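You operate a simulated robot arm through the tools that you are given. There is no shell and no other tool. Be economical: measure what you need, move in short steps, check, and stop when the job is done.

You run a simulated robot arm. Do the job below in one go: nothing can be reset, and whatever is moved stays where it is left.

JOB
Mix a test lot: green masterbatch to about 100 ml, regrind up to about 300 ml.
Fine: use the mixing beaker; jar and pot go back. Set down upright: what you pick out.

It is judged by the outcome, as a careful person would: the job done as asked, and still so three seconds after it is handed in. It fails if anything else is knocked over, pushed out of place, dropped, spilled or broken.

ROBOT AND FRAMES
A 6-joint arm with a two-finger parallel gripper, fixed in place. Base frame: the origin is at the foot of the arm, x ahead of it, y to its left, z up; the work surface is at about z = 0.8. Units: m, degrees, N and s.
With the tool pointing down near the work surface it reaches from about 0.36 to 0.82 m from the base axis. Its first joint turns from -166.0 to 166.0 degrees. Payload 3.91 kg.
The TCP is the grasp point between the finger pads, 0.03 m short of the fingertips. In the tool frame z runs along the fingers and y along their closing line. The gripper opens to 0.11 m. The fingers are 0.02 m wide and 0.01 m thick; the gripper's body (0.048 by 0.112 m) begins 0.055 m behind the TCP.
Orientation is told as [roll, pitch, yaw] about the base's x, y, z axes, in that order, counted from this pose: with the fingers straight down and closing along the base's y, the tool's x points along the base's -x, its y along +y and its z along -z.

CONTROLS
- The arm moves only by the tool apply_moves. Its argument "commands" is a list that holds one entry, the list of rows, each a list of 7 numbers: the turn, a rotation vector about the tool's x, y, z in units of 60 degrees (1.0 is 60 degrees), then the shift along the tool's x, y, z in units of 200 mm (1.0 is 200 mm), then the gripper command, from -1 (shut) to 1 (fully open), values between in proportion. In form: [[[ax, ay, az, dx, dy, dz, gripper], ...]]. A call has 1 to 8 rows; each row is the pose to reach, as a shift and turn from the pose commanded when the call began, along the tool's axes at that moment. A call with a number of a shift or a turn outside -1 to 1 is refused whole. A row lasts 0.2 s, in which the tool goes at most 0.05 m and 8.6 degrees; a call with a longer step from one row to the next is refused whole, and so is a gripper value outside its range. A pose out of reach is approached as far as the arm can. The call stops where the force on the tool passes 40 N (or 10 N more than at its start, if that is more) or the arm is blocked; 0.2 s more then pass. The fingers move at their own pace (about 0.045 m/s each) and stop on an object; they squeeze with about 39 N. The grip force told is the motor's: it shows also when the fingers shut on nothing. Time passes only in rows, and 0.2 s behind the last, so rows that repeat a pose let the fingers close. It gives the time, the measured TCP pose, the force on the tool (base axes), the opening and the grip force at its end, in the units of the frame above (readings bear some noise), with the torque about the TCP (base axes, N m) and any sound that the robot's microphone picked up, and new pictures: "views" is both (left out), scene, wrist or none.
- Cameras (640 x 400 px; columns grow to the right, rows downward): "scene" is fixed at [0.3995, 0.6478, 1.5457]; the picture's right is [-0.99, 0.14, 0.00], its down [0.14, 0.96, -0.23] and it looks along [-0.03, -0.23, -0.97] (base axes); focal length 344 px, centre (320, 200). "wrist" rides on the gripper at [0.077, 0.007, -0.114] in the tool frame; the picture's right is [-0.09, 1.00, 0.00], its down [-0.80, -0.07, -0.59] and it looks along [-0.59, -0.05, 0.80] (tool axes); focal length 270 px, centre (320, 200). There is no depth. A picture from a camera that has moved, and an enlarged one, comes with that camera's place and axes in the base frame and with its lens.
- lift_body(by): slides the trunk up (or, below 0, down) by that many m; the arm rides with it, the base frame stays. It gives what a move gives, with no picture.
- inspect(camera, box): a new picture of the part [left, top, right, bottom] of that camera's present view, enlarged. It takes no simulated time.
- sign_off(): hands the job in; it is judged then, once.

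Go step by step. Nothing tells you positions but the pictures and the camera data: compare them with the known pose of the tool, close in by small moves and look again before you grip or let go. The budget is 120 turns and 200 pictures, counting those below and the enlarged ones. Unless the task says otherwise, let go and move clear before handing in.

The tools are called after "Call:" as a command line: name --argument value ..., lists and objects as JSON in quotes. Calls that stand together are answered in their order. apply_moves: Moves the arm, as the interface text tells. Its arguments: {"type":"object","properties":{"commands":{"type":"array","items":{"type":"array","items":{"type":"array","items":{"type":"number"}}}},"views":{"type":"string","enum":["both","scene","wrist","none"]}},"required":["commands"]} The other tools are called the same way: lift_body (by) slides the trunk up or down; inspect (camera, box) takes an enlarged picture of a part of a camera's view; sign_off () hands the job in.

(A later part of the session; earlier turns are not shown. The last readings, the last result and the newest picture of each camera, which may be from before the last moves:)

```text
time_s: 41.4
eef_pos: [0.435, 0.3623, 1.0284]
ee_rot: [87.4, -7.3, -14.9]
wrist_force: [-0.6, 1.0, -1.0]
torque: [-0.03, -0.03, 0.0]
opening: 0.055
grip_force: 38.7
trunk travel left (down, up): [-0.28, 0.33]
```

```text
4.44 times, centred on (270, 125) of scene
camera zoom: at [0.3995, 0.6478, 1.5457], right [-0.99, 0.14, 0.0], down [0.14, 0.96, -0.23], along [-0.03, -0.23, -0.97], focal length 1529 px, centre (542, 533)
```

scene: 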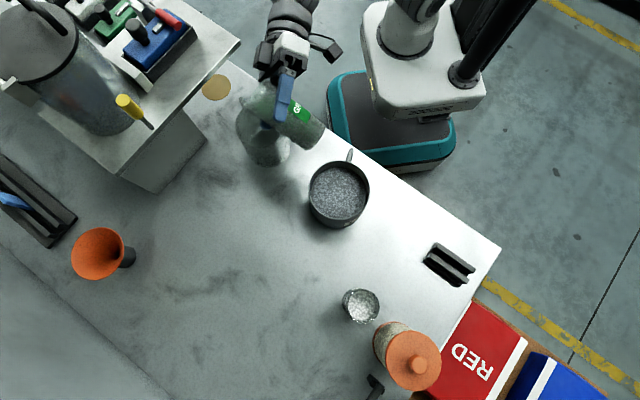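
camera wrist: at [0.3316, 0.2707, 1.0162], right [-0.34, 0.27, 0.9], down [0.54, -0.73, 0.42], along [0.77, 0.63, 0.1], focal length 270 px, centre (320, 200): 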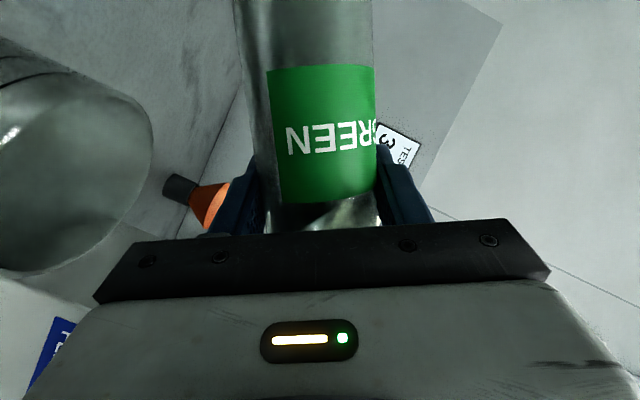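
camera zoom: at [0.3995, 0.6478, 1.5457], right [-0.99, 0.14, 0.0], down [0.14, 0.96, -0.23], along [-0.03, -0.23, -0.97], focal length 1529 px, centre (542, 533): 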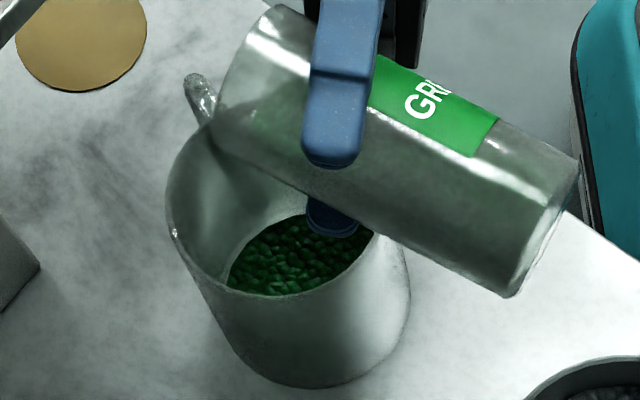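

The stream stopped with a thin layer in the beaker. I'll continue with small tilt steps.

Call:
apply_moves --commands '[[[-0.022, 0, 0.063, 0, 0, 0, -1], [-0.022, 0, 0.063, 0, 0, 0, -1], [-0.022, 0, 0.063, 0, 0, 0, -1], [-0.022, 0, 0.063, 0, 0, 0, -1], [-0.022, 0, 0.063, 0, 0, 0, -1]]]' --views "none"

Call:
inspect --camera "scene" --box '[230, 80, 310, 170]'

```text
time_s: 42.6
eef_pos: [0.4353, 0.3615, 1.0281]
ee_rot: [88.8, -3.5, -15.1]
wrist_force: [0.1, 0.6, -1.0]
torque: [-0.03, -0.07, 0.01]
opening: 0.0548
grip_force: 38.7
trunk travel left (down, up): [-0.28, 0.33]
```

```text
4.44 times, centred on (270, 125) of scene
camera zoom: at [0.3995, 0.6478, 1.5457], right [-0.99, 0.14, 0.0], down [0.14, 0.96, -0.23], along [-0.03, -0.23, -0.97], focal length 1529 px, centre (542, 533)
```

zoom: 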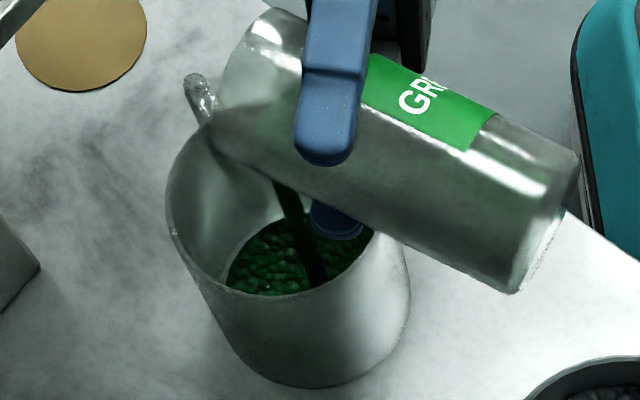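

Call:
apply_moves --commands '[[[0, 0, 0, 0, 0, 0, -1], [0, 0, 0, 0, 0, 0, -1], [0, 0, 0, 0, 0, 0, -1], [0, 0, 0, 0, 0, 0, -1]]]' --views "none"

Call:
inspect --camera "scene" --box '[230, 80, 310, 170]'

```text
time_s: 43.6
eef_pos: [0.4352, 0.3621, 1.0284]
ee_rot: [88.8, -3.4, -15.0]
wrist_force: [-0.3, 0.1, -1.1]
torque: [-0.02, -0.02, 0.01]
opening: 0.0547
grip_force: 39.5
trunk travel left (down, up): [-0.28, 0.33]
```

```text
4.44 times, centred on (270, 125) of scene
camera zoom: at [0.3995, 0.6478, 1.5457], right [-0.99, 0.14, 0.0], down [0.14, 0.96, -0.23], along [-0.03, -0.23, -0.97], focal length 1529 px, centre (542, 533)
```

zoom: 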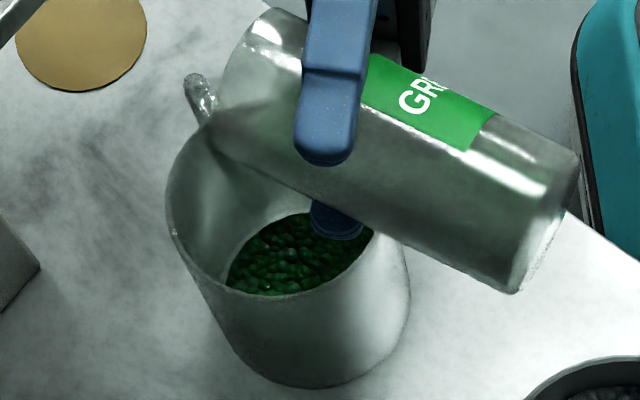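

Call:
inspect --camera "scene" --box '[242, 116, 292, 171]'

```text
7.27 times, centred on (267, 144) of scene
camera zoom: at [0.3995, 0.6478, 1.5457], right [-0.99, 0.14, 0.0], down [0.14, 0.96, -0.23], along [-0.03, -0.23, -0.97], focal length 2502 px, centre (706, 611)
```

zoom: 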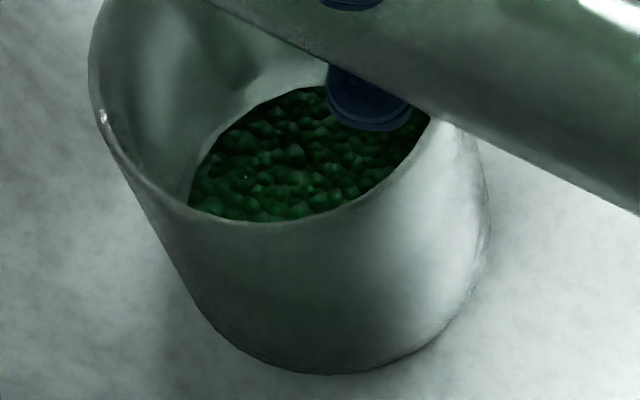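

I estimate 40–50 ml so far. One more small step.

Call:
apply_moves --commands '[[[-0.016, 0, 0.047, 0, 0, 0, -1], [-0.016, 0, 0.047, 0, 0, 0, -1], [-0.016, 0, 0.047, 0, 0, 0, -1], [-0.016, 0, 0.047, 0, 0, 0, -1], [-0.016, 0, 0.047, 0, 0, 0, -1], [-0.016, 0, 0.047, 0, 0, 0, -1], [-0.016, 0, 0.047, 0, 0, 0, -1], [-0.016, 0, 0.047, 0, 0, 0, -1]]]' --views "none"

Call:
inspect --camera "scene" --box '[242, 116, 292, 171]'

```text
time_s: 45.4
eef_pos: [0.4353, 0.3623, 1.0279]
ee_rot: [89.8, -0.8, -15.1]
wrist_force: [0.4, 0.0, -0.7]
torque: [-0.01, -0.04, -0.03]
opening: 0.0549
grip_force: 39.2
trunk travel left (down, up): [-0.28, 0.33]
```

```text
7.27 times, centred on (267, 144) of scene
camera zoom: at [0.3995, 0.6478, 1.5457], right [-0.99, 0.14, 0.0], down [0.14, 0.96, -0.23], along [-0.03, -0.23, -0.97], focal length 2502 px, centre (706, 611)
```

zoom: 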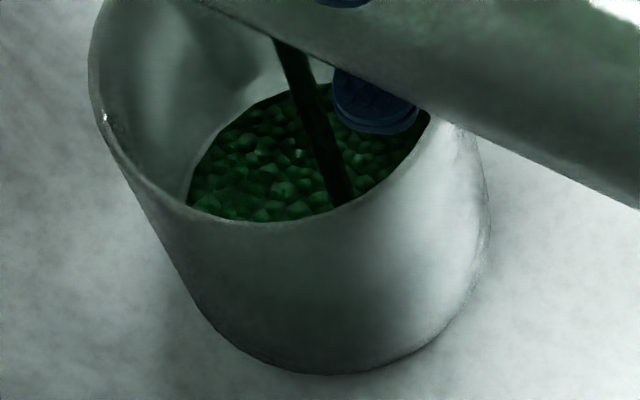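

Call:
apply_moves --commands '[[[0, 0, 0, 0, 0, 0, -1], [0, 0, 0, 0, 0, 0, -1], [0, 0, 0, 0, 0, 0, -1], [0, 0, 0, 0, 0, 0, -1], [0, 0, 0, 0, 0, 0, -1]]]' --views "wrist"

Call:
inspect --camera "scene" --box '[242, 116, 292, 171]'

```text
time_s: 46.6
eef_pos: [0.4345, 0.3632, 1.0287]
ee_rot: [89.8, -0.7, -15.1]
wrist_force: [0.0, -0.2, -1.2]
torque: [0.01, -0.05, 0.0]
opening: 0.0549
grip_force: 38.1
trunk travel left (down, up): [-0.28, 0.33]
camera wrist: at [0.331, 0.2715, 1.0343], right [0.07, -0.02, 1.0], down [0.62, -0.78, -0.06], along [0.78, 0.62, -0.05], focal length 270 px, centre (320, 200)
```

wrist: 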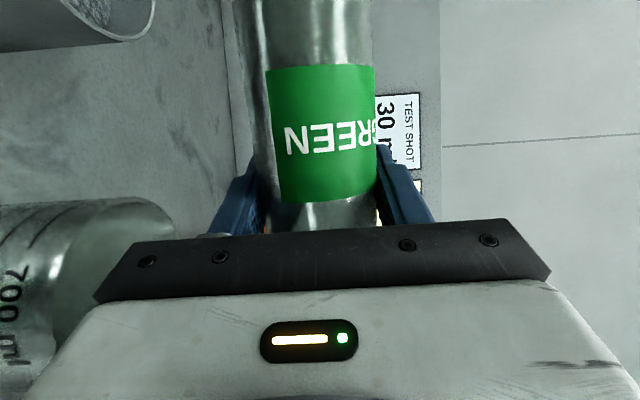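

```text
7.27 times, centred on (267, 144) of scene
camera zoom: at [0.3995, 0.6478, 1.5457], right [-0.99, 0.14, 0.0], down [0.14, 0.96, -0.23], along [-0.03, -0.23, -0.97], focal length 2502 px, centre (706, 611)
```

zoom: 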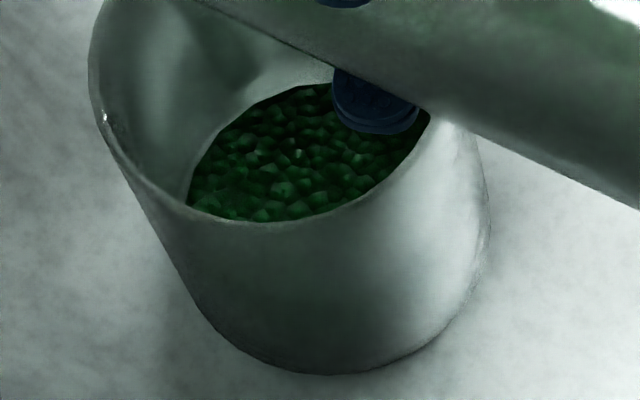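

I need a clear reading, so I'll roll the jar back upright and bring the wrist camera round to the beaker's scale.

Call:
apply_moves --commands '[[[0.042, 0, -0.118, 0, 0, 0, -1], [0.084, 0, -0.236, 0, 0, 0, -1], [0.126, 0, -0.353, 0, 0, 0, -1], [0.167, 0, -0.471, 0, 0, 0, -1], [0.209, 0, -0.589, 0, 0, 0, -1], [0.251, 0, -0.707, 0, 0, 0, -1], [0.293, 0, -0.824, 0, 0, 0, -1], [0.335, 0, -0.942, 0, 0, 0, -1]]]' --views "none"

Call:
apply_moves --commands '[[[0.042, 0, -0.118, 0, 0, 0, -1], [0.084, 0, -0.236, 0, 0, 0, -1], [0.126, 0, -0.353, 0, 0, 0, -1], [0.165, 0, -0.463, 0, 0, 0, -1], [0.165, 0, -0.463, 0, 0, 0, -1]]]' --views "wrist"

```text
time_s: 48.4
eef_pos: [0.4342, 0.3616, 1.0285]
ee_rot: [59.2, -55.3, 1.4]
wrist_force: [-0.9, 0.0, -1.7]
torque: [-0.01, -0.05, 0.02]
opening: 0.0547
grip_force: 38.7
trunk travel left (down, up): [-0.28, 0.33]
```

```text
time_s: 49.6
eef_pos: [0.435, 0.3612, 1.0271]
ee_rot: [-0.9, -70.4, 56.1]
wrist_force: [-0.3, -0.1, -1.0]
torque: [0.0, 0.01, -0.02]
opening: 0.0549
grip_force: 39.1
trunk travel left (down, up): [-0.28, 0.33]
camera wrist: at [0.3538, 0.2555, 0.9935], right [-0.8, 0.59, 0.08], down [-0.11, -0.28, 0.95], along [0.59, 0.76, 0.29], focal length 270 px, centre (320, 200)
```

wrist: 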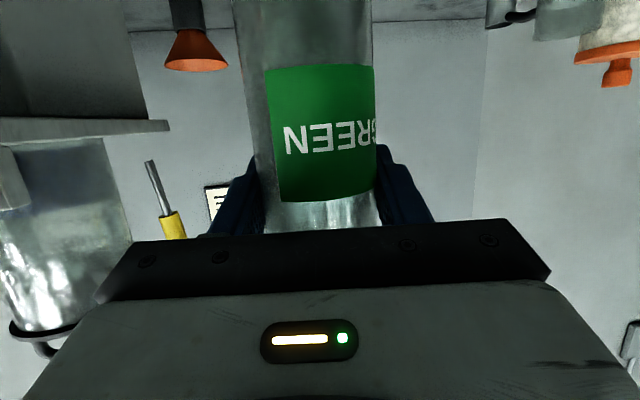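

Call:
apply_moves --commands '[[[0, 0.125, 0, 0.032, 0.1, -0.064, -1], [0, 0.25, 0, 0.064, 0.205, -0.128, -1], [0, 0.375, 0, 0.095, 0.31, -0.192, -1], [0, 0.5, 0, 0.127, 0.41, -0.257, -1], [0, 0.5, 0, 0.127, 0.41, -0.257, -1]]]' --views "wrist"

Call:
inspect --camera "scene" --box '[242, 96, 292, 171]'

```text
time_s: 50.8
eef_pos: [0.3349, 0.361, 1.0214]
ee_rot: [-0.4, -40.5, 55.5]
wrist_force: [-0.1, -0.3, -1.4]
torque: [0.01, 0.02, 0.02]
opening: 0.0545
grip_force: 38.9
trunk travel left (down, up): [-0.28, 0.33]
camera wrist: at [0.2537, 0.2555, 1.0588], right [-0.78, 0.62, 0.05], down [0.18, 0.15, 0.97], along [0.6, 0.77, -0.23], focal length 270 px, centre (320, 200)
```

wrist: 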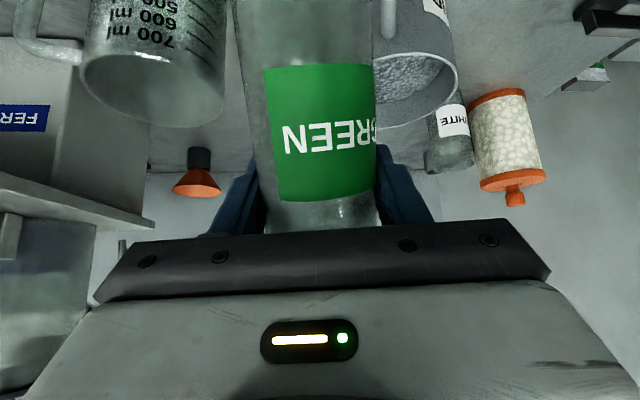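

```text
5.33 times, centred on (267, 134) of scene
camera zoom: at [0.3995, 0.6478, 1.5457], right [-0.99, 0.14, 0.0], down [0.14, 0.96, -0.23], along [-0.03, -0.23, -0.97], focal length 1834 px, centre (603, 555)
```

zoom: 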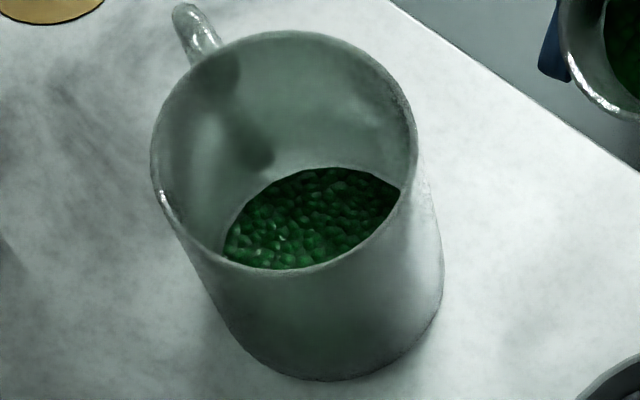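

Call:
apply_moves --commands '[[[0, 0.13, 0, 0, 0, 0, -1], [0, 0.26, 0, 0, 0, 0, -1], [0, 0.26, 0, 0, 0, 0, -1]]]' --views "none"

Call:
inspect --camera "wrist" --box '[0, 0, 240, 160]'

```text
time_s: 51.6
eef_pos: [0.335, 0.3617, 1.0218]
ee_rot: [-0.2, -24.9, 55.4]
wrist_force: [-0.1, 0.1, -1.2]
torque: [0.04, -0.01, 0.0]
opening: 0.0543
grip_force: 39.2
trunk travel left (down, up): [-0.28, 0.33]
```

```text
2.50 times, centred on (120, 80) of wrist
camera zoom: at [0.2622, 0.2683, 1.093], right [-0.77, 0.63, 0.03], down [0.33, 0.35, 0.88], along [0.54, 0.69, -0.48], focal length 676 px, centre (820, 500)
```

zoom: 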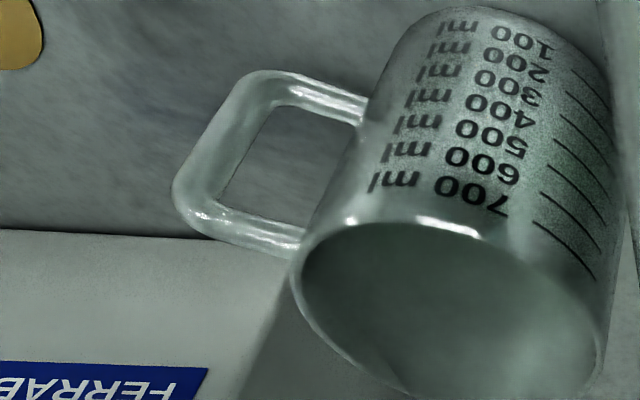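

The side wall is too frosted to read the level through it. I can gauge the poured volume by how far the level in the jar dropped, so I'll stand the jar upright and look into it.

Call:
apply_moves --commands '[[[0, -0.13, 0, 0, 0, 0, -1], [0, -0.26, 0, 0, 0, 0, -1], [0, -0.39, 0, 0, 0, 0, -1], [0, -0.52, 0, 0, 0, 0, -1], [0, -0.65, 0, 0, 0, 0, -1], [0, -0.76, 0, 0, 0, 0, -1], [0, -0.76, 0, 0, 0, 0, -1]]]' --views "scene"

Call:
inspect --camera "scene" --box '[320, 60, 390, 150]'

```text
time_s: 53.2
eef_pos: [0.3268, 0.3672, 1.0196]
ee_rot: [2.2, -65.5, 55.9]
wrist_force: [0.0, -0.1, -0.5]
torque: [0.0, 0.03, 0.0]
opening: 0.0546
grip_force: 39.2
out of reach, approached as far as the arm can: row 5, 6, 7
trunk travel left (down, up): [-0.28, 0.33]
```

scene: 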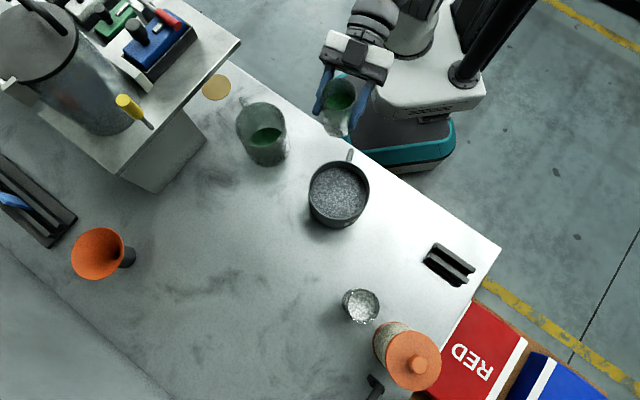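

```text
4.44 times, centred on (355, 105) of scene
camera zoom: at [0.3995, 0.6478, 1.5457], right [-0.99, 0.14, 0.0], down [0.14, 0.96, -0.23], along [-0.03, -0.23, -0.97], focal length 1529 px, centre (164, 622)
```

zoom: 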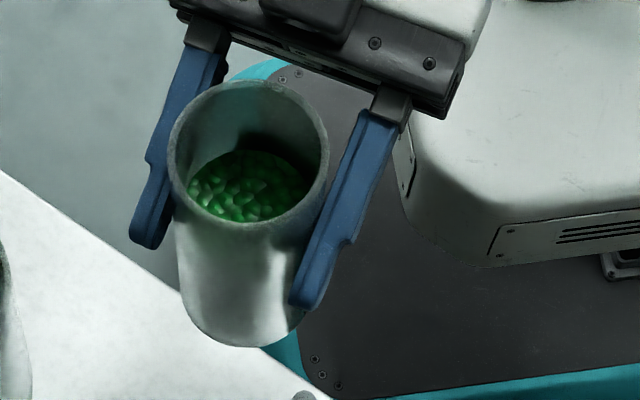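

By the jar level I estimate roughly 45 ml poured so far, in line with the beaker view. I'm going back to the pour position for the rest.

Call:
apply_moves --commands '[[[0, -0.03, 0, -0.055, -0.153, 0.08, -1], [0, -0.06, 0, -0.11, -0.306, 0.16, -1], [0, -0.08, 0, -0.165, -0.458, 0.2415, -1], [0, -0.08, 0, -0.165, -0.458, 0.2415, -1]]]' --views "wrist"

```text
time_s: 54.2
eef_pos: [0.4363, 0.3672, 1.0281]
ee_rot: [3.3, -70.5, 54.6]
wrist_force: [-0.1, -0.3, -1.4]
torque: [0.02, -0.01, 0.01]
opening: 0.0545
grip_force: 39.1
trunk travel left (down, up): [-0.28, 0.33]
camera wrist: at [0.3592, 0.2581, 0.9941], right [-0.83, 0.55, 0.1], down [-0.08, -0.3, 0.95], along [0.56, 0.78, 0.29], focal length 270 px, centre (320, 200)
```

wrist: 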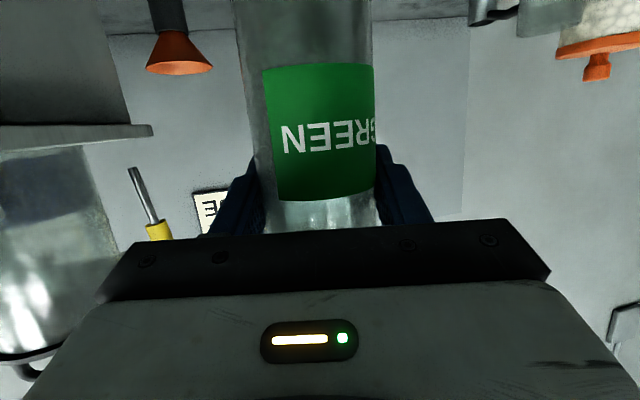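

Call:
apply_moves --commands '[[[-0.042, 0, 0.118, 0.015, -0.036, -0.036, -1], [-0.084, 0, 0.236, 0.015, -0.036, -0.036, -1], [-0.126, 0, 0.353, 0.015, -0.036, -0.036, -1], [-0.167, 0, 0.471, 0.015, -0.036, -0.036, -1], [-0.209, 0, 0.589, 0.015, -0.036, -0.036, -1], [-0.251, 0, 0.707, 0.015, -0.036, -0.036, -1], [-0.293, 0, 0.824, 0.015, -0.036, -0.036, -1], [-0.335, 0, 0.942, 0.015, -0.036, -0.036, -1]]]' --views "none"

Call:
apply_moves --commands '[[[-0.042, 0, 0.118, 0, 0, 0, -1], [-0.084, 0, 0.236, 0, 0, 0, -1], [-0.126, 0, 0.353, 0, 0, 0, -1], [-0.167, 0, 0.471, 0, 0, 0, -1], [-0.205, 0, 0.575, 0, 0, 0, -1], [-0.205, 0, 0.575, 0, 0, 0, -1], [-0.205, 0, 0.575, 0, 0, 0, -1], [-0.205, 0, 0.575, 0, 0, 0, -1]]]' --views "none"

Call:
inspect --camera "scene" --box '[242, 96, 292, 171]'

```text
time_s: 56.0
eef_pos: [0.4359, 0.3568, 1.0273]
ee_rot: [79.6, -27.0, -10.0]
wrist_force: [1.0, 0.1, -1.7]
torque: [0.0, -0.05, 0.0]
opening: 0.0543
grip_force: 39.1
trunk travel left (down, up): [-0.28, 0.33]
```

```text
time_s: 57.8
eef_pos: [0.4357, 0.3571, 1.0272]
ee_rot: [92.7, 7.3, -12.3]
wrist_force: [-0.1, 0.2, -0.8]
torque: [-0.02, 0.0, 0.03]
opening: 0.0547
grip_force: 39.2
trunk travel left (down, up): [-0.28, 0.33]
```

```text
5.33 times, centred on (267, 134) of scene
camera zoom: at [0.3995, 0.6478, 1.5457], right [-0.99, 0.14, 0.0], down [0.14, 0.96, -0.23], along [-0.03, -0.23, -0.97], focal length 1834 px, centre (603, 555)
```

zoom: 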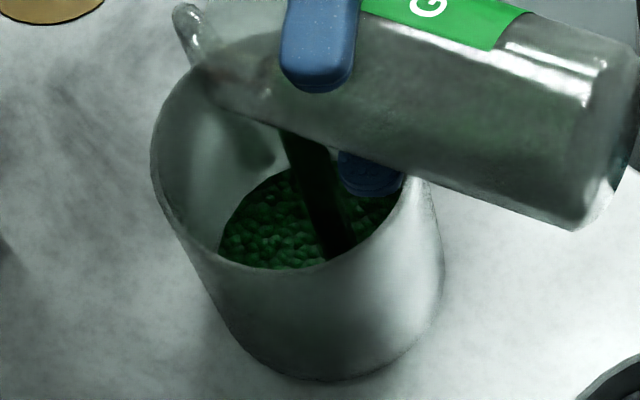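

It's flowing well, so I'll roll back 20° right away and check.

Call:
apply_moves --commands '[[[0.045, 0, -0.126, 0, 0, 0, -1], [0.09, 0, -0.252, 0, 0, 0, -1], [0.135, 0, -0.378, 0, 0, 0, -1], [0.135, 0, -0.378, 0, 0, 0, -1]]]' --views "none"

Call:
inspect --camera "scene" --box '[242, 96, 292, 171]'

```text
time_s: 58.8
eef_pos: [0.4363, 0.3567, 1.0274]
ee_rot: [84.4, -15.5, -11.9]
wrist_force: [0.2, 0.5, -0.8]
torque: [-0.05, 0.0, 0.0]
opening: 0.0543
grip_force: 39.1
trunk travel left (down, up): [-0.28, 0.33]
```

```text
5.33 times, centred on (267, 134) of scene
camera zoom: at [0.3995, 0.6478, 1.5457], right [-0.99, 0.14, 0.0], down [0.14, 0.96, -0.23], along [-0.03, -0.23, -0.97], focal length 1834 px, centre (603, 555)
```

zoom: 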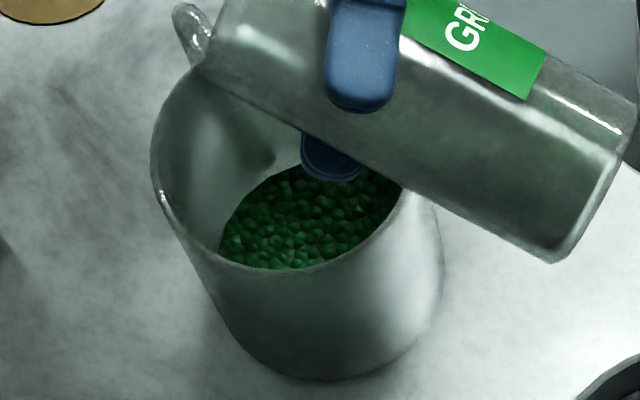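

Call:
apply_moves --commands '[[[0.042, 0, -0.118, 0, 0, 0, -1], [0.084, 0, -0.236, 0, 0, 0, -1], [0.126, 0, -0.353, 0, 0, 0, -1], [0.167, 0, -0.471, 0, 0, 0, -1], [0.209, 0, -0.589, 0, 0, 0, -1], [0.251, 0, -0.707, 0, 0, 0, -1], [0.293, 0, -0.824, 0, 0, 0, -1], [0.335, 0, -0.942, 0, 0, 0, -1]]]' --views "none"

Call:
apply_moves --commands '[[[0.035, 0, -0.1, 0, 0.1, 0, -1], [0.07, 0, -0.196, 0, 0.22, 0, -1], [0.07, 0, -0.196, 0, 0.33, 0, -1], [0.07, 0, -0.196, 0, 0.33, 0, -1]]]' --views "scene"

Call:
inspect --camera "scene" --box '[242, 96, 292, 171]'

```text
time_s: 60.6
eef_pos: [0.4356, 0.3576, 1.0279]
ee_rot: [35.7, -66.4, 24.5]
wrist_force: [0.5, 0.4, -1.6]
torque: [0.01, 0.01, -0.02]
opening: 0.0543
grip_force: 38.9
trunk travel left (down, up): [-0.28, 0.33]
```

```text
time_s: 61.6
eef_pos: [0.3804, 0.3921, 1.0448]
ee_rot: [3.5, -70.5, 54.6]
wrist_force: [0.2, -0.2, -0.9]
torque: [0.01, 0.01, 0.02]
opening: 0.0542
grip_force: 38.5
trunk travel left (down, up): [-0.28, 0.33]
```

scene: 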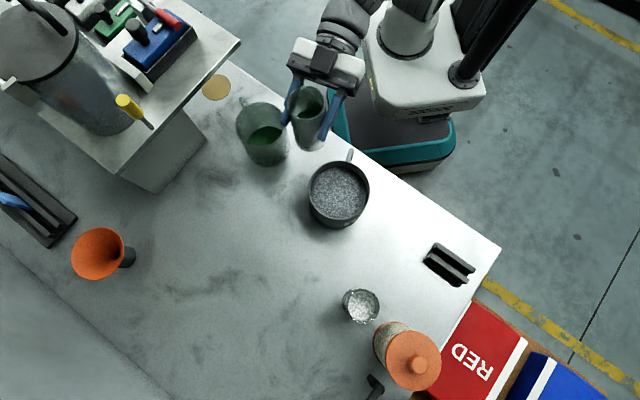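

```text
5.33 times, centred on (267, 134) of scene
camera zoom: at [0.3995, 0.6478, 1.5457], right [-0.99, 0.14, 0.0], down [0.14, 0.96, -0.23], along [-0.03, -0.23, -0.97], focal length 1834 px, centre (603, 555)
```

zoom: 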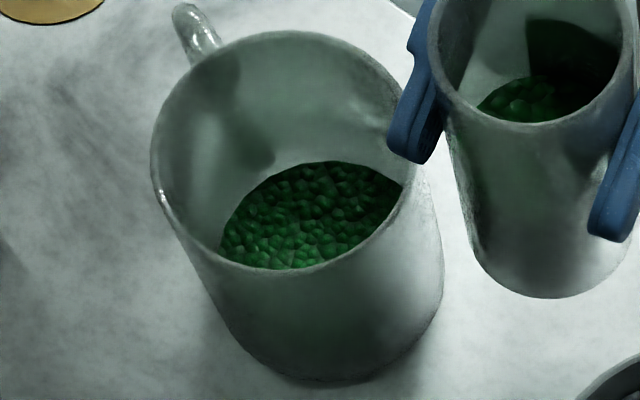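

Call:
inspect --camera "scene" --box '[275, 75, 345, 165]'

```text
4.44 times, centred on (310, 120) of scene
camera zoom: at [0.3995, 0.6478, 1.5457], right [-0.99, 0.14, 0.0], down [0.14, 0.96, -0.23], along [-0.03, -0.23, -0.97], focal length 1529 px, centre (364, 556)
```

zoom: 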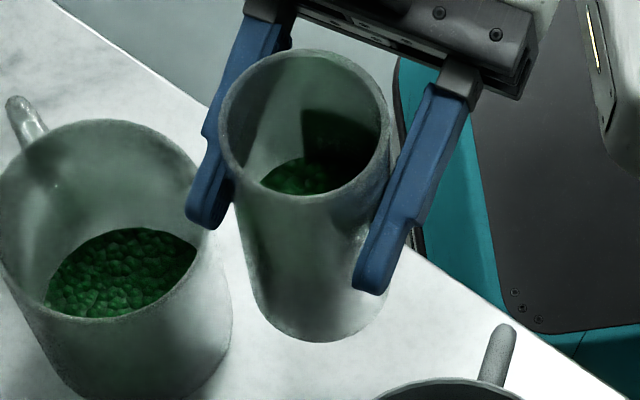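

Call:
inspect --camera "scene" --box '[255, 118, 285, 150]'

```text
12.50 times, centred on (270, 134) of scene
camera zoom: at [0.3995, 0.6478, 1.5457], right [-0.99, 0.14, 0.0], down [0.14, 0.96, -0.23], along [-0.03, -0.23, -0.97], focal length 4300 px, centre (945, 1025)
```

zoom: 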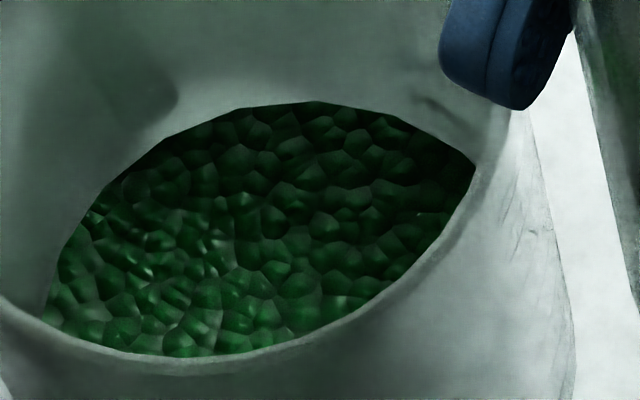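

My estimate is about 85 ml. I'll do one more short pour of roughly 12–15 ml.

Call:
apply_moves --commands '[[[-0.042, 0, 0.118, 0.03, -0.11, 0.01, -1], [-0.084, 0, 0.236, 0.05, -0.22, 0.02, -1], [-0.126, 0, 0.353, 0.0735, -0.33, 0.0275, -1], [-0.167, 0, 0.471, 0.0735, -0.33, 0.0275, -1], [-0.209, 0, 0.589, 0.0735, -0.33, 0.0275, -1], [-0.251, 0, 0.707, 0.0735, -0.33, 0.0275, -1], [-0.293, 0, 0.824, 0.0735, -0.33, 0.0275, -1], [-0.335, 0, 0.942, 0.0735, -0.33, 0.0275, -1]]]' --views "none"

Call:
apply_moves --commands '[[[-0.042, 0, 0.118, 0, 0, 0, -1], [-0.084, 0, 0.236, 0, 0, 0, -1], [-0.126, 0, 0.353, 0, 0, 0, -1], [-0.167, 0, 0.471, 0, 0, 0, -1], [-0.209, 0, 0.585, 0, 0, 0, -1], [-0.209, 0, 0.585, 0, 0, 0, -1], [-0.167, 0, 0.471, 0, 0, 0, -1], [-0.126, 0, 0.353, 0, 0, 0, -1]]]' --views "none"

Call:
inspect --camera "scene" --box '[255, 118, 285, 150]'

```text
time_s: 63.4
eef_pos: [0.439, 0.3563, 1.0253]
ee_rot: [79.7, -27.0, -9.9]
wrist_force: [0.2, -0.1, -1.7]
torque: [0.01, -0.03, -0.02]
opening: 0.054
grip_force: 39.3
trunk travel left (down, up): [-0.28, 0.33]
```

```text
time_s: 65.2
eef_pos: [0.438, 0.3569, 1.0247]
ee_rot: [87.9, -6.0, -12.5]
wrist_force: [0.1, 0.1, -1.6]
torque: [0.0, -0.02, -0.01]
opening: 0.054
grip_force: 39.1
trunk travel left (down, up): [-0.28, 0.33]
```

```text
12.50 times, centred on (270, 134) of scene
camera zoom: at [0.3995, 0.6478, 1.5457], right [-0.99, 0.14, 0.0], down [0.14, 0.96, -0.23], along [-0.03, -0.23, -0.97], focal length 4300 px, centre (945, 1025)
```

zoom: 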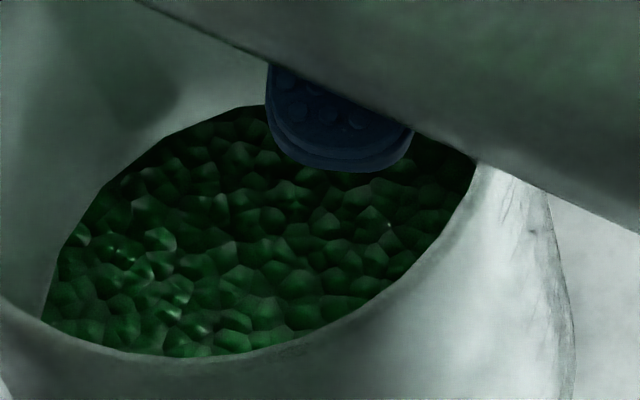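

A small gain only. One more slightly longer pour.

Call:
apply_moves --commands '[[[-0.045, 0, 0.126, 0, 0, 0, -1], [-0.09, 0, 0.252, 0, 0, 0, -1], [-0.105, 0, 0.295, 0, 0, 0, -1], [-0.105, 0, 0.295, 0, 0, 0, -1], [-0.105, 0, 0.295, 0, 0, 0, -1], [-0.06, 0, 0.17, 0, 0, 0, -1], [-0.015, 0, 0.045, 0, 0, 0, -1], [0.03, 0, -0.08, 0, 0, 0, -1]]]' --views "none"

Call:
inspect --camera "scene" --box '[255, 118, 285, 150]'

```text
time_s: 67.0
eef_pos: [0.439, 0.3561, 1.0262]
ee_rot: [86.0, -10.9, -12.3]
wrist_force: [-0.7, -0.3, -1.5]
torque: [-0.01, -0.03, 0.01]
opening: 0.0543
grip_force: 39.1
trunk travel left (down, up): [-0.28, 0.33]
```

```text
12.50 times, centred on (270, 134) of scene
camera zoom: at [0.3995, 0.6478, 1.5457], right [-0.99, 0.14, 0.0], down [0.14, 0.96, -0.23], along [-0.03, -0.23, -0.97], focal length 4300 px, centre (945, 1025)
```

zoom: 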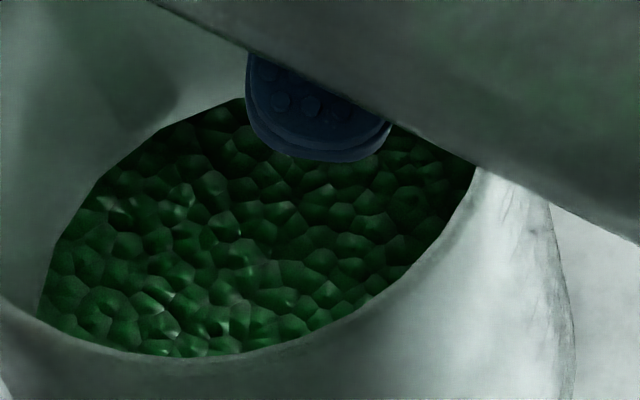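

Let me check again by the jar's level.

Call:
apply_moves --commands '[[[0.042, 0, -0.118, 0, 0, 0, -1], [0.084, 0, -0.236, 0, 0, 0, -1], [0.126, 0, -0.353, 0, 0, 0, -1], [0.167, 0, -0.471, 0, 0, 0, -1], [0.209, 0, -0.589, 0, 0, 0, -1], [0.251, 0, -0.707, 0, 0, 0, -1], [0.293, 0, -0.824, 0, 0, 0, -1], [0.335, 0, -0.942, 0, 0, 0, -1]]]' --views "none"

Call:
apply_moves --commands '[[[0.042, 0, -0.118, 0, 0.1, 0, -1], [0.084, 0, -0.236, 0, 0.22, 0, -1], [0.104, 0, -0.293, 0, 0.33, 0, -1], [0.104, 0, -0.293, 0, 0.33, 0, -1]]]' --views "none"

Call:
inspect --camera "scene" --box '[275, 75, 345, 165]'

Call:
inspect --camera "scene" --box '[255, 118, 285, 150]'

```text
time_s: 68.8
eef_pos: [0.4383, 0.3568, 1.0253]
ee_rot: [44.9, -63.3, 16.1]
wrist_force: [0.1, -0.5, -0.3]
torque: [0.0, 0.0, -0.01]
opening: 0.0542
grip_force: 38.8
trunk travel left (down, up): [-0.28, 0.33]
```

```text
time_s: 69.8
eef_pos: [0.3854, 0.3908, 1.046]
ee_rot: [-0.5, -70.3, 58.4]
wrist_force: [-1.5, -0.3, -1.2]
torque: [0.02, 0.04, 0.02]
opening: 0.0541
grip_force: 39.0
trunk travel left (down, up): [-0.28, 0.33]
```

```text
4.44 times, centred on (310, 120) of scene
camera zoom: at [0.3995, 0.6478, 1.5457], right [-0.99, 0.14, 0.0], down [0.14, 0.96, -0.23], along [-0.03, -0.23, -0.97], focal length 1529 px, centre (364, 556)
```

zoom: 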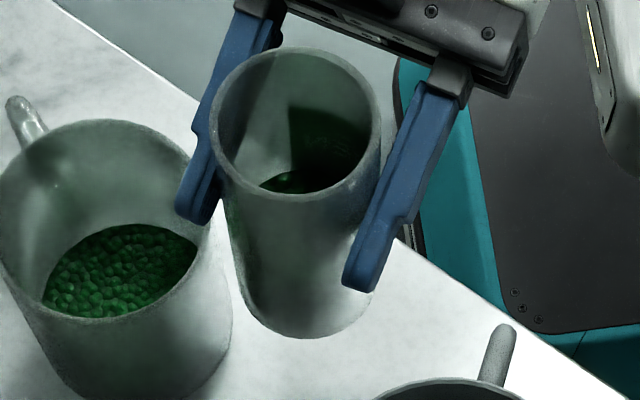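

```text
12.50 times, centred on (270, 134) of scene
camera zoom: at [0.3995, 0.6478, 1.5457], right [-0.99, 0.14, 0.0], down [0.14, 0.96, -0.23], along [-0.03, -0.23, -0.97], focal length 4300 px, centre (945, 1025)
```

zoom: 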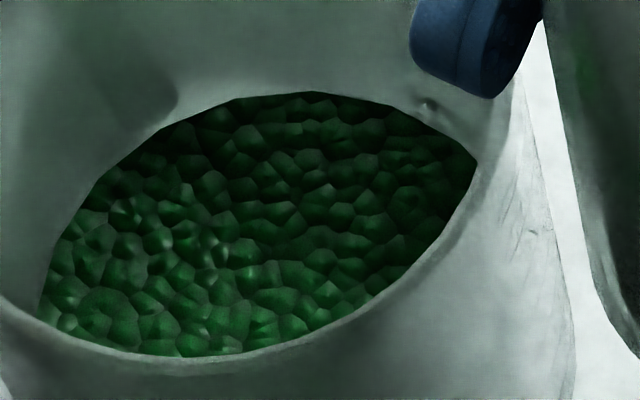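

Jar and beaker readings now agree on about 100–110 ml of green. I'll take the jar back to its place.

Call:
apply_moves --commands '[[[-0.03, 0, -0.011, -0.08, 0.12, 0.01, -1], [-0.06, 0, -0.021, -0.1, 0.24, 0.04, -1], [-0.09, 0, -0.032, -0.12, 0.37, 0.07, -1], [-0.12, 0, -0.043, -0.14, 0.49, 0.1, -1], [-0.153, 0, -0.0535, -0.1525, 0.6165, 0.127, -1]]]' --views "none"

Call:
apply_moves --commands '[[[-0.03, 0, -0.011, -0.037, 0.116, 0.045, -1], [-0.06, 0, -0.021, -0.075, 0.232, 0.09, -1], [-0.09, 0, -0.032, -0.112, 0.347, 0.134, -1], [-0.12, 0, -0.043, -0.15, 0.463, 0.178, -1], [-0.153, 0, -0.0535, -0.187, 0.579, 0.223, -1], [-0.153, 0, -0.0535, -0.187, 0.579, 0.223, -1]]]' --views "both"

```text
time_s: 71.0
eef_pos: [0.2969, 0.4846, 1.0671]
ee_rot: [-0.4, -70.4, 68.1]
wrist_force: [-0.6, -0.3, -1.2]
torque: [0.01, 0.01, -0.02]
opening: 0.0541
grip_force: 38.9
trunk travel left (down, up): [-0.28, 0.33]
```

```text
time_s: 72.4
eef_pos: [0.2111, 0.579, 1.0861]
ee_rot: [0.0, -70.5, 77.4]
wrist_force: [-0.3, 0.8, -0.9]
torque: [-0.01, 0.02, -0.04]
opening: 0.0539
grip_force: 38.7
trunk travel left (down, up): [-0.28, 0.33]
camera wrist: at [0.1758, 0.4498, 1.0516], right [-0.97, 0.25, 0.08], down [0.01, -0.3, 0.95], along [0.26, 0.92, 0.29], focal length 270 px, centre (320, 200)
```

scene: 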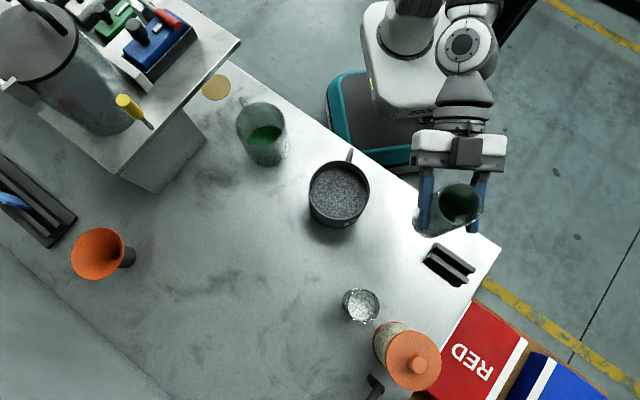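
wrist: 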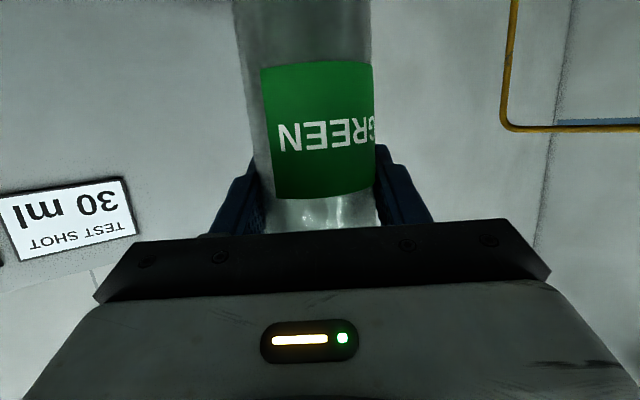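

Call:
lift_body --by -0.185

Call:
apply_moves --commands '[[[0, 0, 0, 0.02, -0.01, 0.007, -1], [0, 0, 0, 0.038, -0.01, 0.013, -1], [0, 0, 0, 0.047, -0.01, 0.0165, -1]]]' --views "wrist"

```text
time_s: 74.5
eef_pos: [0.2116, 0.5771, 0.9021]
ee_rot: [0.0, -70.4, 77.4]
wrist_force: [-0.3, 0.7, 0.0]
torque: [0.0, -0.02, 0.01]
opening: 0.0542
grip_force: 39.3
trunk travel left (down, up): [-0.095, 0.515]
```

```text
time_s: 75.2
eef_pos: [0.2143, 0.5789, 0.8903]
ee_rot: [0.0, -70.3, 77.3]
wrist_force: [0.1, -0.8, -1.0]
torque: [0.05, -0.02, -0.01]
opening: 0.0539
grip_force: 39.0
trunk travel left (down, up): [-0.095, 0.515]
camera wrist: at [0.178, 0.4493, 0.8567], right [-0.97, 0.25, 0.08], down [0.01, -0.3, 0.95], along [0.26, 0.92, 0.29], focal length 270 px, centre (320, 200)
```

wrist: 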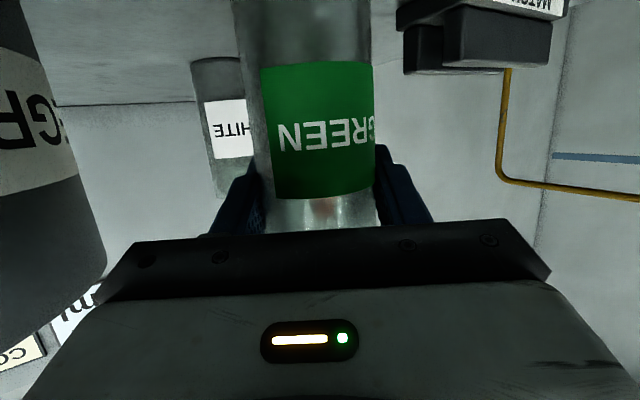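

Near the table; I'll lower in 1 mm steps while watching the force.

Call:
apply_moves --commands '[[[0, 0, 0, 0.0047, 0, 0.0017, -1], [0, 0, 0, 0.0094, 0, 0.0033, -1]]]' --views "none"

Call:
apply_moves --commands '[[[0, 0, 0, 0.0047, 0, 0.0017, -1], [0, 0, 0, 0.0047, 0, 0.0017, -1]]]' --views "none"

```text
time_s: 75.8
eef_pos: [0.2141, 0.5786, 0.8883]
ee_rot: [0.0, -70.4, 77.3]
wrist_force: [-0.8, 0.3, -0.9]
torque: [0.02, -0.01, 0.0]
opening: 0.0542
grip_force: 39.0
trunk travel left (down, up): [-0.095, 0.515]
```

```text
time_s: 76.5
eef_pos: [0.2131, 0.5802, 0.8888]
ee_rot: [0.0, -70.4, 77.3]
wrist_force: [-0.9, 0.9, -1.8]
torque: [-0.05, 0.01, 0.0]
opening: 0.0544
grip_force: 38.4
trunk travel left (down, up): [-0.095, 0.515]
```

Call:
apply_moves --commands '[[[0, 0, 0, 0.0047, 0, 0.0017, -1], [0, 0, 0, 0.0047, 0, 0.0017, -1]]]' --views "none"

Call:
apply_moves --commands '[[[0, 0, 0, 0.0047, 0, 0.0017, -1], [0, 0, 0, 0.0047, 0, 0.0017, -1]]]' --views "none"

```text
time_s: 77.0
eef_pos: [0.2134, 0.5782, 0.8881]
ee_rot: [0.1, -70.6, 77.4]
wrist_force: [1.8, -0.1, 4.7]
torque: [-0.04, -0.07, 0.0]
opening: 0.0542
grip_force: 39.3
trunk travel left (down, up): [-0.095, 0.515]
```

```text
time_s: 77.7
eef_pos: [0.2135, 0.5785, 0.8865]
ee_rot: [0.0, -70.6, 77.4]
wrist_force: [1.9, 4.3, 12.8]
torque: [0.16, -0.18, 0.04]
opening: 0.0541
grip_force: 39.1
trunk travel left (down, up): [-0.095, 0.515]
```

It's on the table. I'll ease off and open.

Call:
apply_moves --commands '[[[0, 0, 0, -0.004, 0, -0.0015, -1], [0, 0, 0, -0.004, 0, -0.0015, -1], [0, 0, 0, -0.004, 0, -0.0015, 0.2], [0, 0, 0, -0.004, 0, -0.0015, 0.6], [0, 0, 0, -0.004, 0, -0.0015, 1], [0, 0, 0, -0.004, 0, -0.0015, 1], [0, 0, 0, -0.004, 0, -0.0015, 1], [0, 0, 0, -0.004, 0, -0.0015, 1]]]' --views "wrist"

Call:
inspect --camera "scene" --box '[340, 140, 490, 280]'

```text
time_s: 79.5
eef_pos: [0.2138, 0.5788, 0.887]
ee_rot: [0.0, -70.5, 77.4]
wrist_force: [-0.4, -0.4, 0.2]
torque: [-0.03, 0.04, 0.0]
opening: 0.1099
grip_force: 0.1
trunk travel left (down, up): [-0.095, 0.515]
camera wrist: at [0.1779, 0.4487, 0.8526], right [-0.97, 0.25, 0.08], down [0.01, -0.3, 0.95], along [0.26, 0.92, 0.29], focal length 270 px, centre (320, 200)
```

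wrist: 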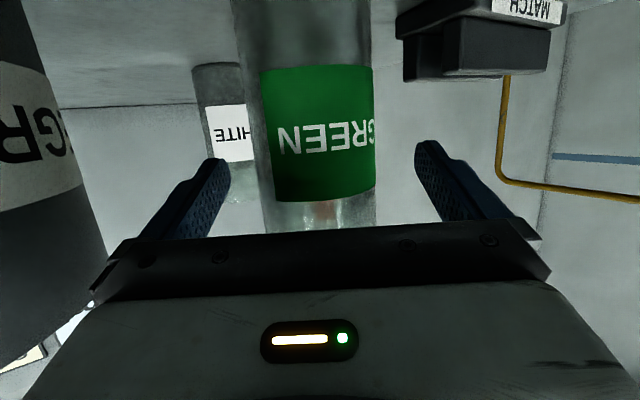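

```text
2.86 times, centred on (415, 210) of scene
camera zoom: at [0.3995, 0.6478, 1.5457], right [-0.99, 0.14, 0.0], down [0.14, 0.96, -0.23], along [-0.03, -0.23, -0.97], focal length 983 px, centre (49, 171)
```

zoom: 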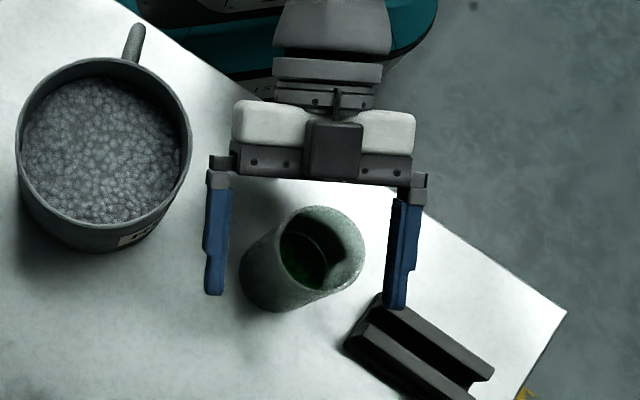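

The jar is upright and back, and its remaining level suggests about 105 ml poured. I'll back off from the jar level, then rise.

Call:
apply_moves --commands '[[[0, 0, 0, 0.034, 0, -0.095, 1], [0, 0, 0, 0.067, 0, -0.19, 1], [0, 0, 0, 0.1, 0, -0.285, 1], [0, 0, 0, 0.134, 0, -0.38, 1], [0, 0, 0, 0.134, 0, -0.38, 1]]]' --views "none"

Call:
lift_body --by 0.15

Call:
inspect --camera "scene" --box '[300, 130, 370, 240]'

```text
time_s: 80.7
eef_pos: [0.1942, 0.4988, 0.8873]
ee_rot: [0.0, -70.4, 77.4]
wrist_force: [0.3, 0.0, -0.4]
torque: [-0.01, -0.01, 0.0]
opening: 0.1102
grip_force: 0.0
trunk travel left (down, up): [-0.095, 0.515]
```

```text
time_s: 82.4
eef_pos: [0.1944, 0.4987, 1.0377]
ee_rot: [0.0, -70.4, 77.4]
wrist_force: [0.9, -0.1, -0.6]
torque: [0.01, 0.03, -0.02]
opening: 0.1101
grip_force: 0.0
trunk travel left (down, up): [-0.245, 0.365]
```

```text
3.64 times, centred on (335, 185) of scene
camera zoom: at [0.3995, 0.6478, 1.5457], right [-0.99, 0.14, 0.0], down [0.14, 0.96, -0.23], along [-0.03, -0.23, -0.97], focal length 1251 px, centre (266, 254)
```

zoom: 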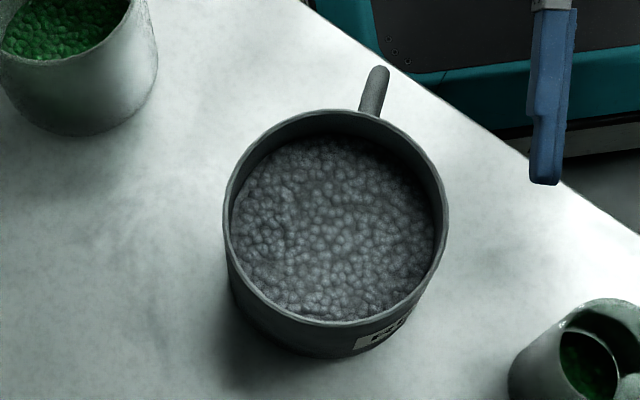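

Next is the pot's handle, with its loop at radius about 0.09 m from the pot centre and z≈0.84–0.89. I'll pitch the tool steeper so the pads lie along the handle bar, and hover over it.

Call:
apply_moves --commands '[[[0, 0.11, 0, 0, 0, 0, 1], [0, 0.22, 0, 0, 0, 0, 1], [0, 0.33, 0, 0, 0, 0, 1], [0, 0.44, 0, 0, 0, 0, 1], [0, 0.55, 0, 0, 0, 0, 1], [0, 0.667, 0, 0, 0, 0, 1]]]' --views "none"

Call:
apply_moves --commands '[[[0.024, 0, 0.04, 0.097, -0.16, -0.013, 1], [0.047, 0, 0.08, 0.194, -0.32, -0.025, 1], [0.07, 0, 0.12, 0.291, -0.48, -0.038, 1], [0.094, 0, 0.163, 0.388, -0.64, -0.051, 1], [0.094, 0, 0.163, 0.388, -0.64, -0.051, 1]]]'

Call:
inspect --camera "scene" --box '[300, 80, 400, 220]'

```text
time_s: 83.8
eef_pos: [0.1934, 0.4991, 1.0387]
ee_rot: [-0.1, -30.3, 77.3]
wrist_force: [0.1, 0.6, 0.4]
torque: [0.04, -0.01, 0.01]
opening: 0.1098
grip_force: 0.1
out of reach, approached as far as the arm can: row 1, 2, 3
trunk travel left (down, up): [-0.245, 0.365]
```

```text
time_s: 85.0
eef_pos: [0.301, 0.4036, 1.0067]
ee_rot: [0.1, -30.5, 65.9]
wrist_force: [0.7, 0.1, -0.5]
torque: [-0.02, 0.0, -0.01]
opening: 0.1101
grip_force: 0.1
trunk travel left (down, up): [-0.245, 0.365]
camera wrist: at [0.2458, 0.2915, 1.0664], right [-0.88, 0.47, 0.05], down [0.22, 0.33, 0.92], along [0.42, 0.82, -0.39], focal length 270 px, centre (320, 200)
```

scene: 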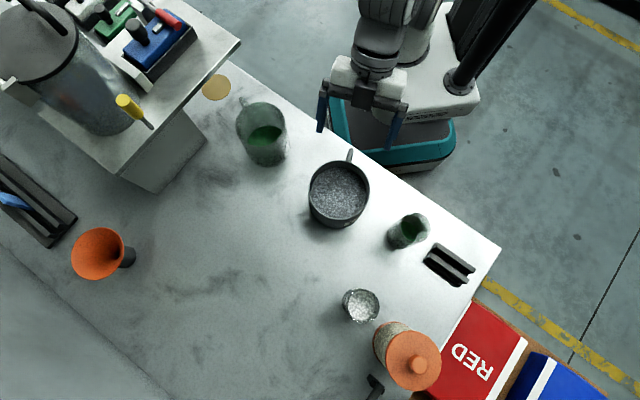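
wrist: 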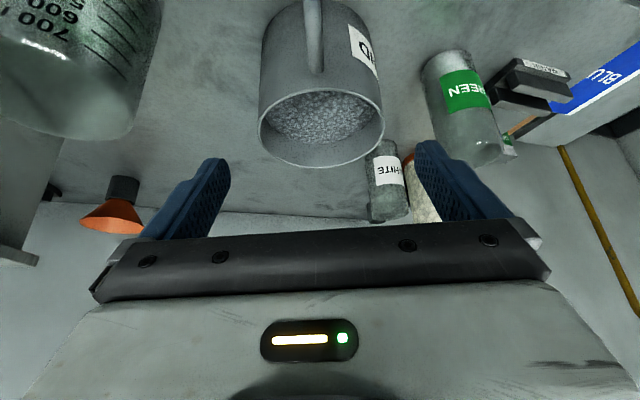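

```text
2.86 times, centred on (350, 150) of scene
camera zoom: at [0.3995, 0.6478, 1.5457], right [-0.99, 0.14, 0.0], down [0.14, 0.96, -0.23], along [-0.03, -0.23, -0.97], focal length 983 px, centre (234, 343)
```

zoom: 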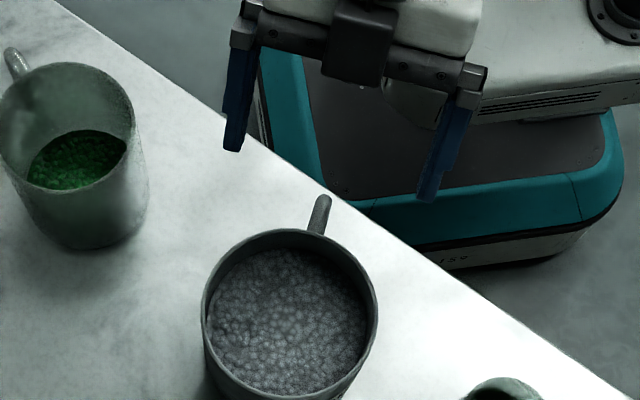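

The tool plane lines up with the handle to within 3 mm. I'll correct that and lower over the handle.

Call:
apply_moves --commands '[[[0, 0, 0, 0.0156, -0.0165, -0.009, 1], [0, 0, 0, 0.0156, -0.0165, -0.009, 1]]]' --views "none"

Call:
lift_body --by -0.1

Call:
inspect --camera "wrist" --box '[140, 0, 500, 240]'

Call:
inspect --camera "scene" --box '[300, 80, 400, 220]'

```text
time_s: 85.6
eef_pos: [0.3037, 0.3978, 1.0077]
ee_rot: [0.1, -30.4, 66.0]
wrist_force: [-0.3, 0.0, 0.2]
torque: [0.0, 0.02, 0.04]
opening: 0.1098
grip_force: 0.1
trunk travel left (down, up): [-0.245, 0.365]
```

```text
time_s: 86.9
eef_pos: [0.3033, 0.3977, 0.9068]
ee_rot: [0.0, -30.4, 66.0]
wrist_force: [0.5, -0.8, -0.9]
torque: [0.0, -0.01, 0.0]
opening: 0.11
grip_force: 0.2
trunk travel left (down, up): [-0.145, 0.465]
```

```text
1.67 times, centred on (320, 120) of wrist
camera zoom: at [0.2471, 0.2866, 0.9668], right [-0.88, 0.47, 0.05], down [0.22, 0.33, 0.92], along [0.42, 0.82, -0.39], focal length 450 px, centre (320, 333)
```

zoom: 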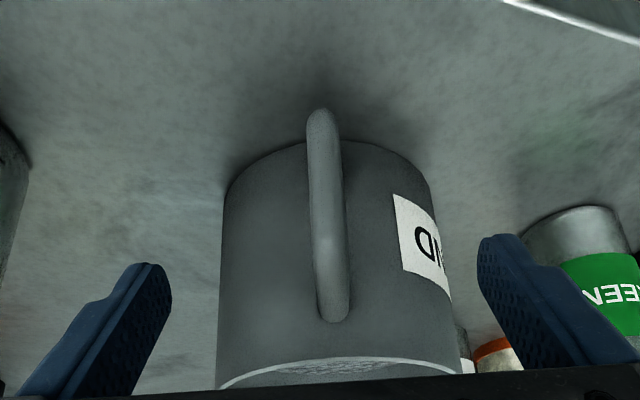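

```text
2.86 times, centred on (350, 150) of scene
camera zoom: at [0.3995, 0.6478, 1.5457], right [-0.99, 0.14, 0.0], down [0.14, 0.96, -0.23], along [-0.03, -0.23, -0.97], focal length 983 px, centre (234, 343)
```

zoom: 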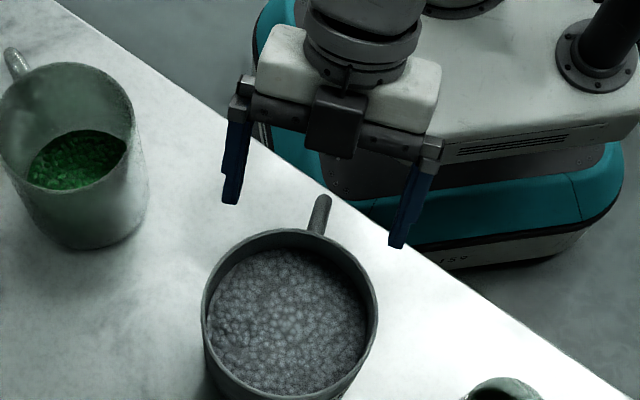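

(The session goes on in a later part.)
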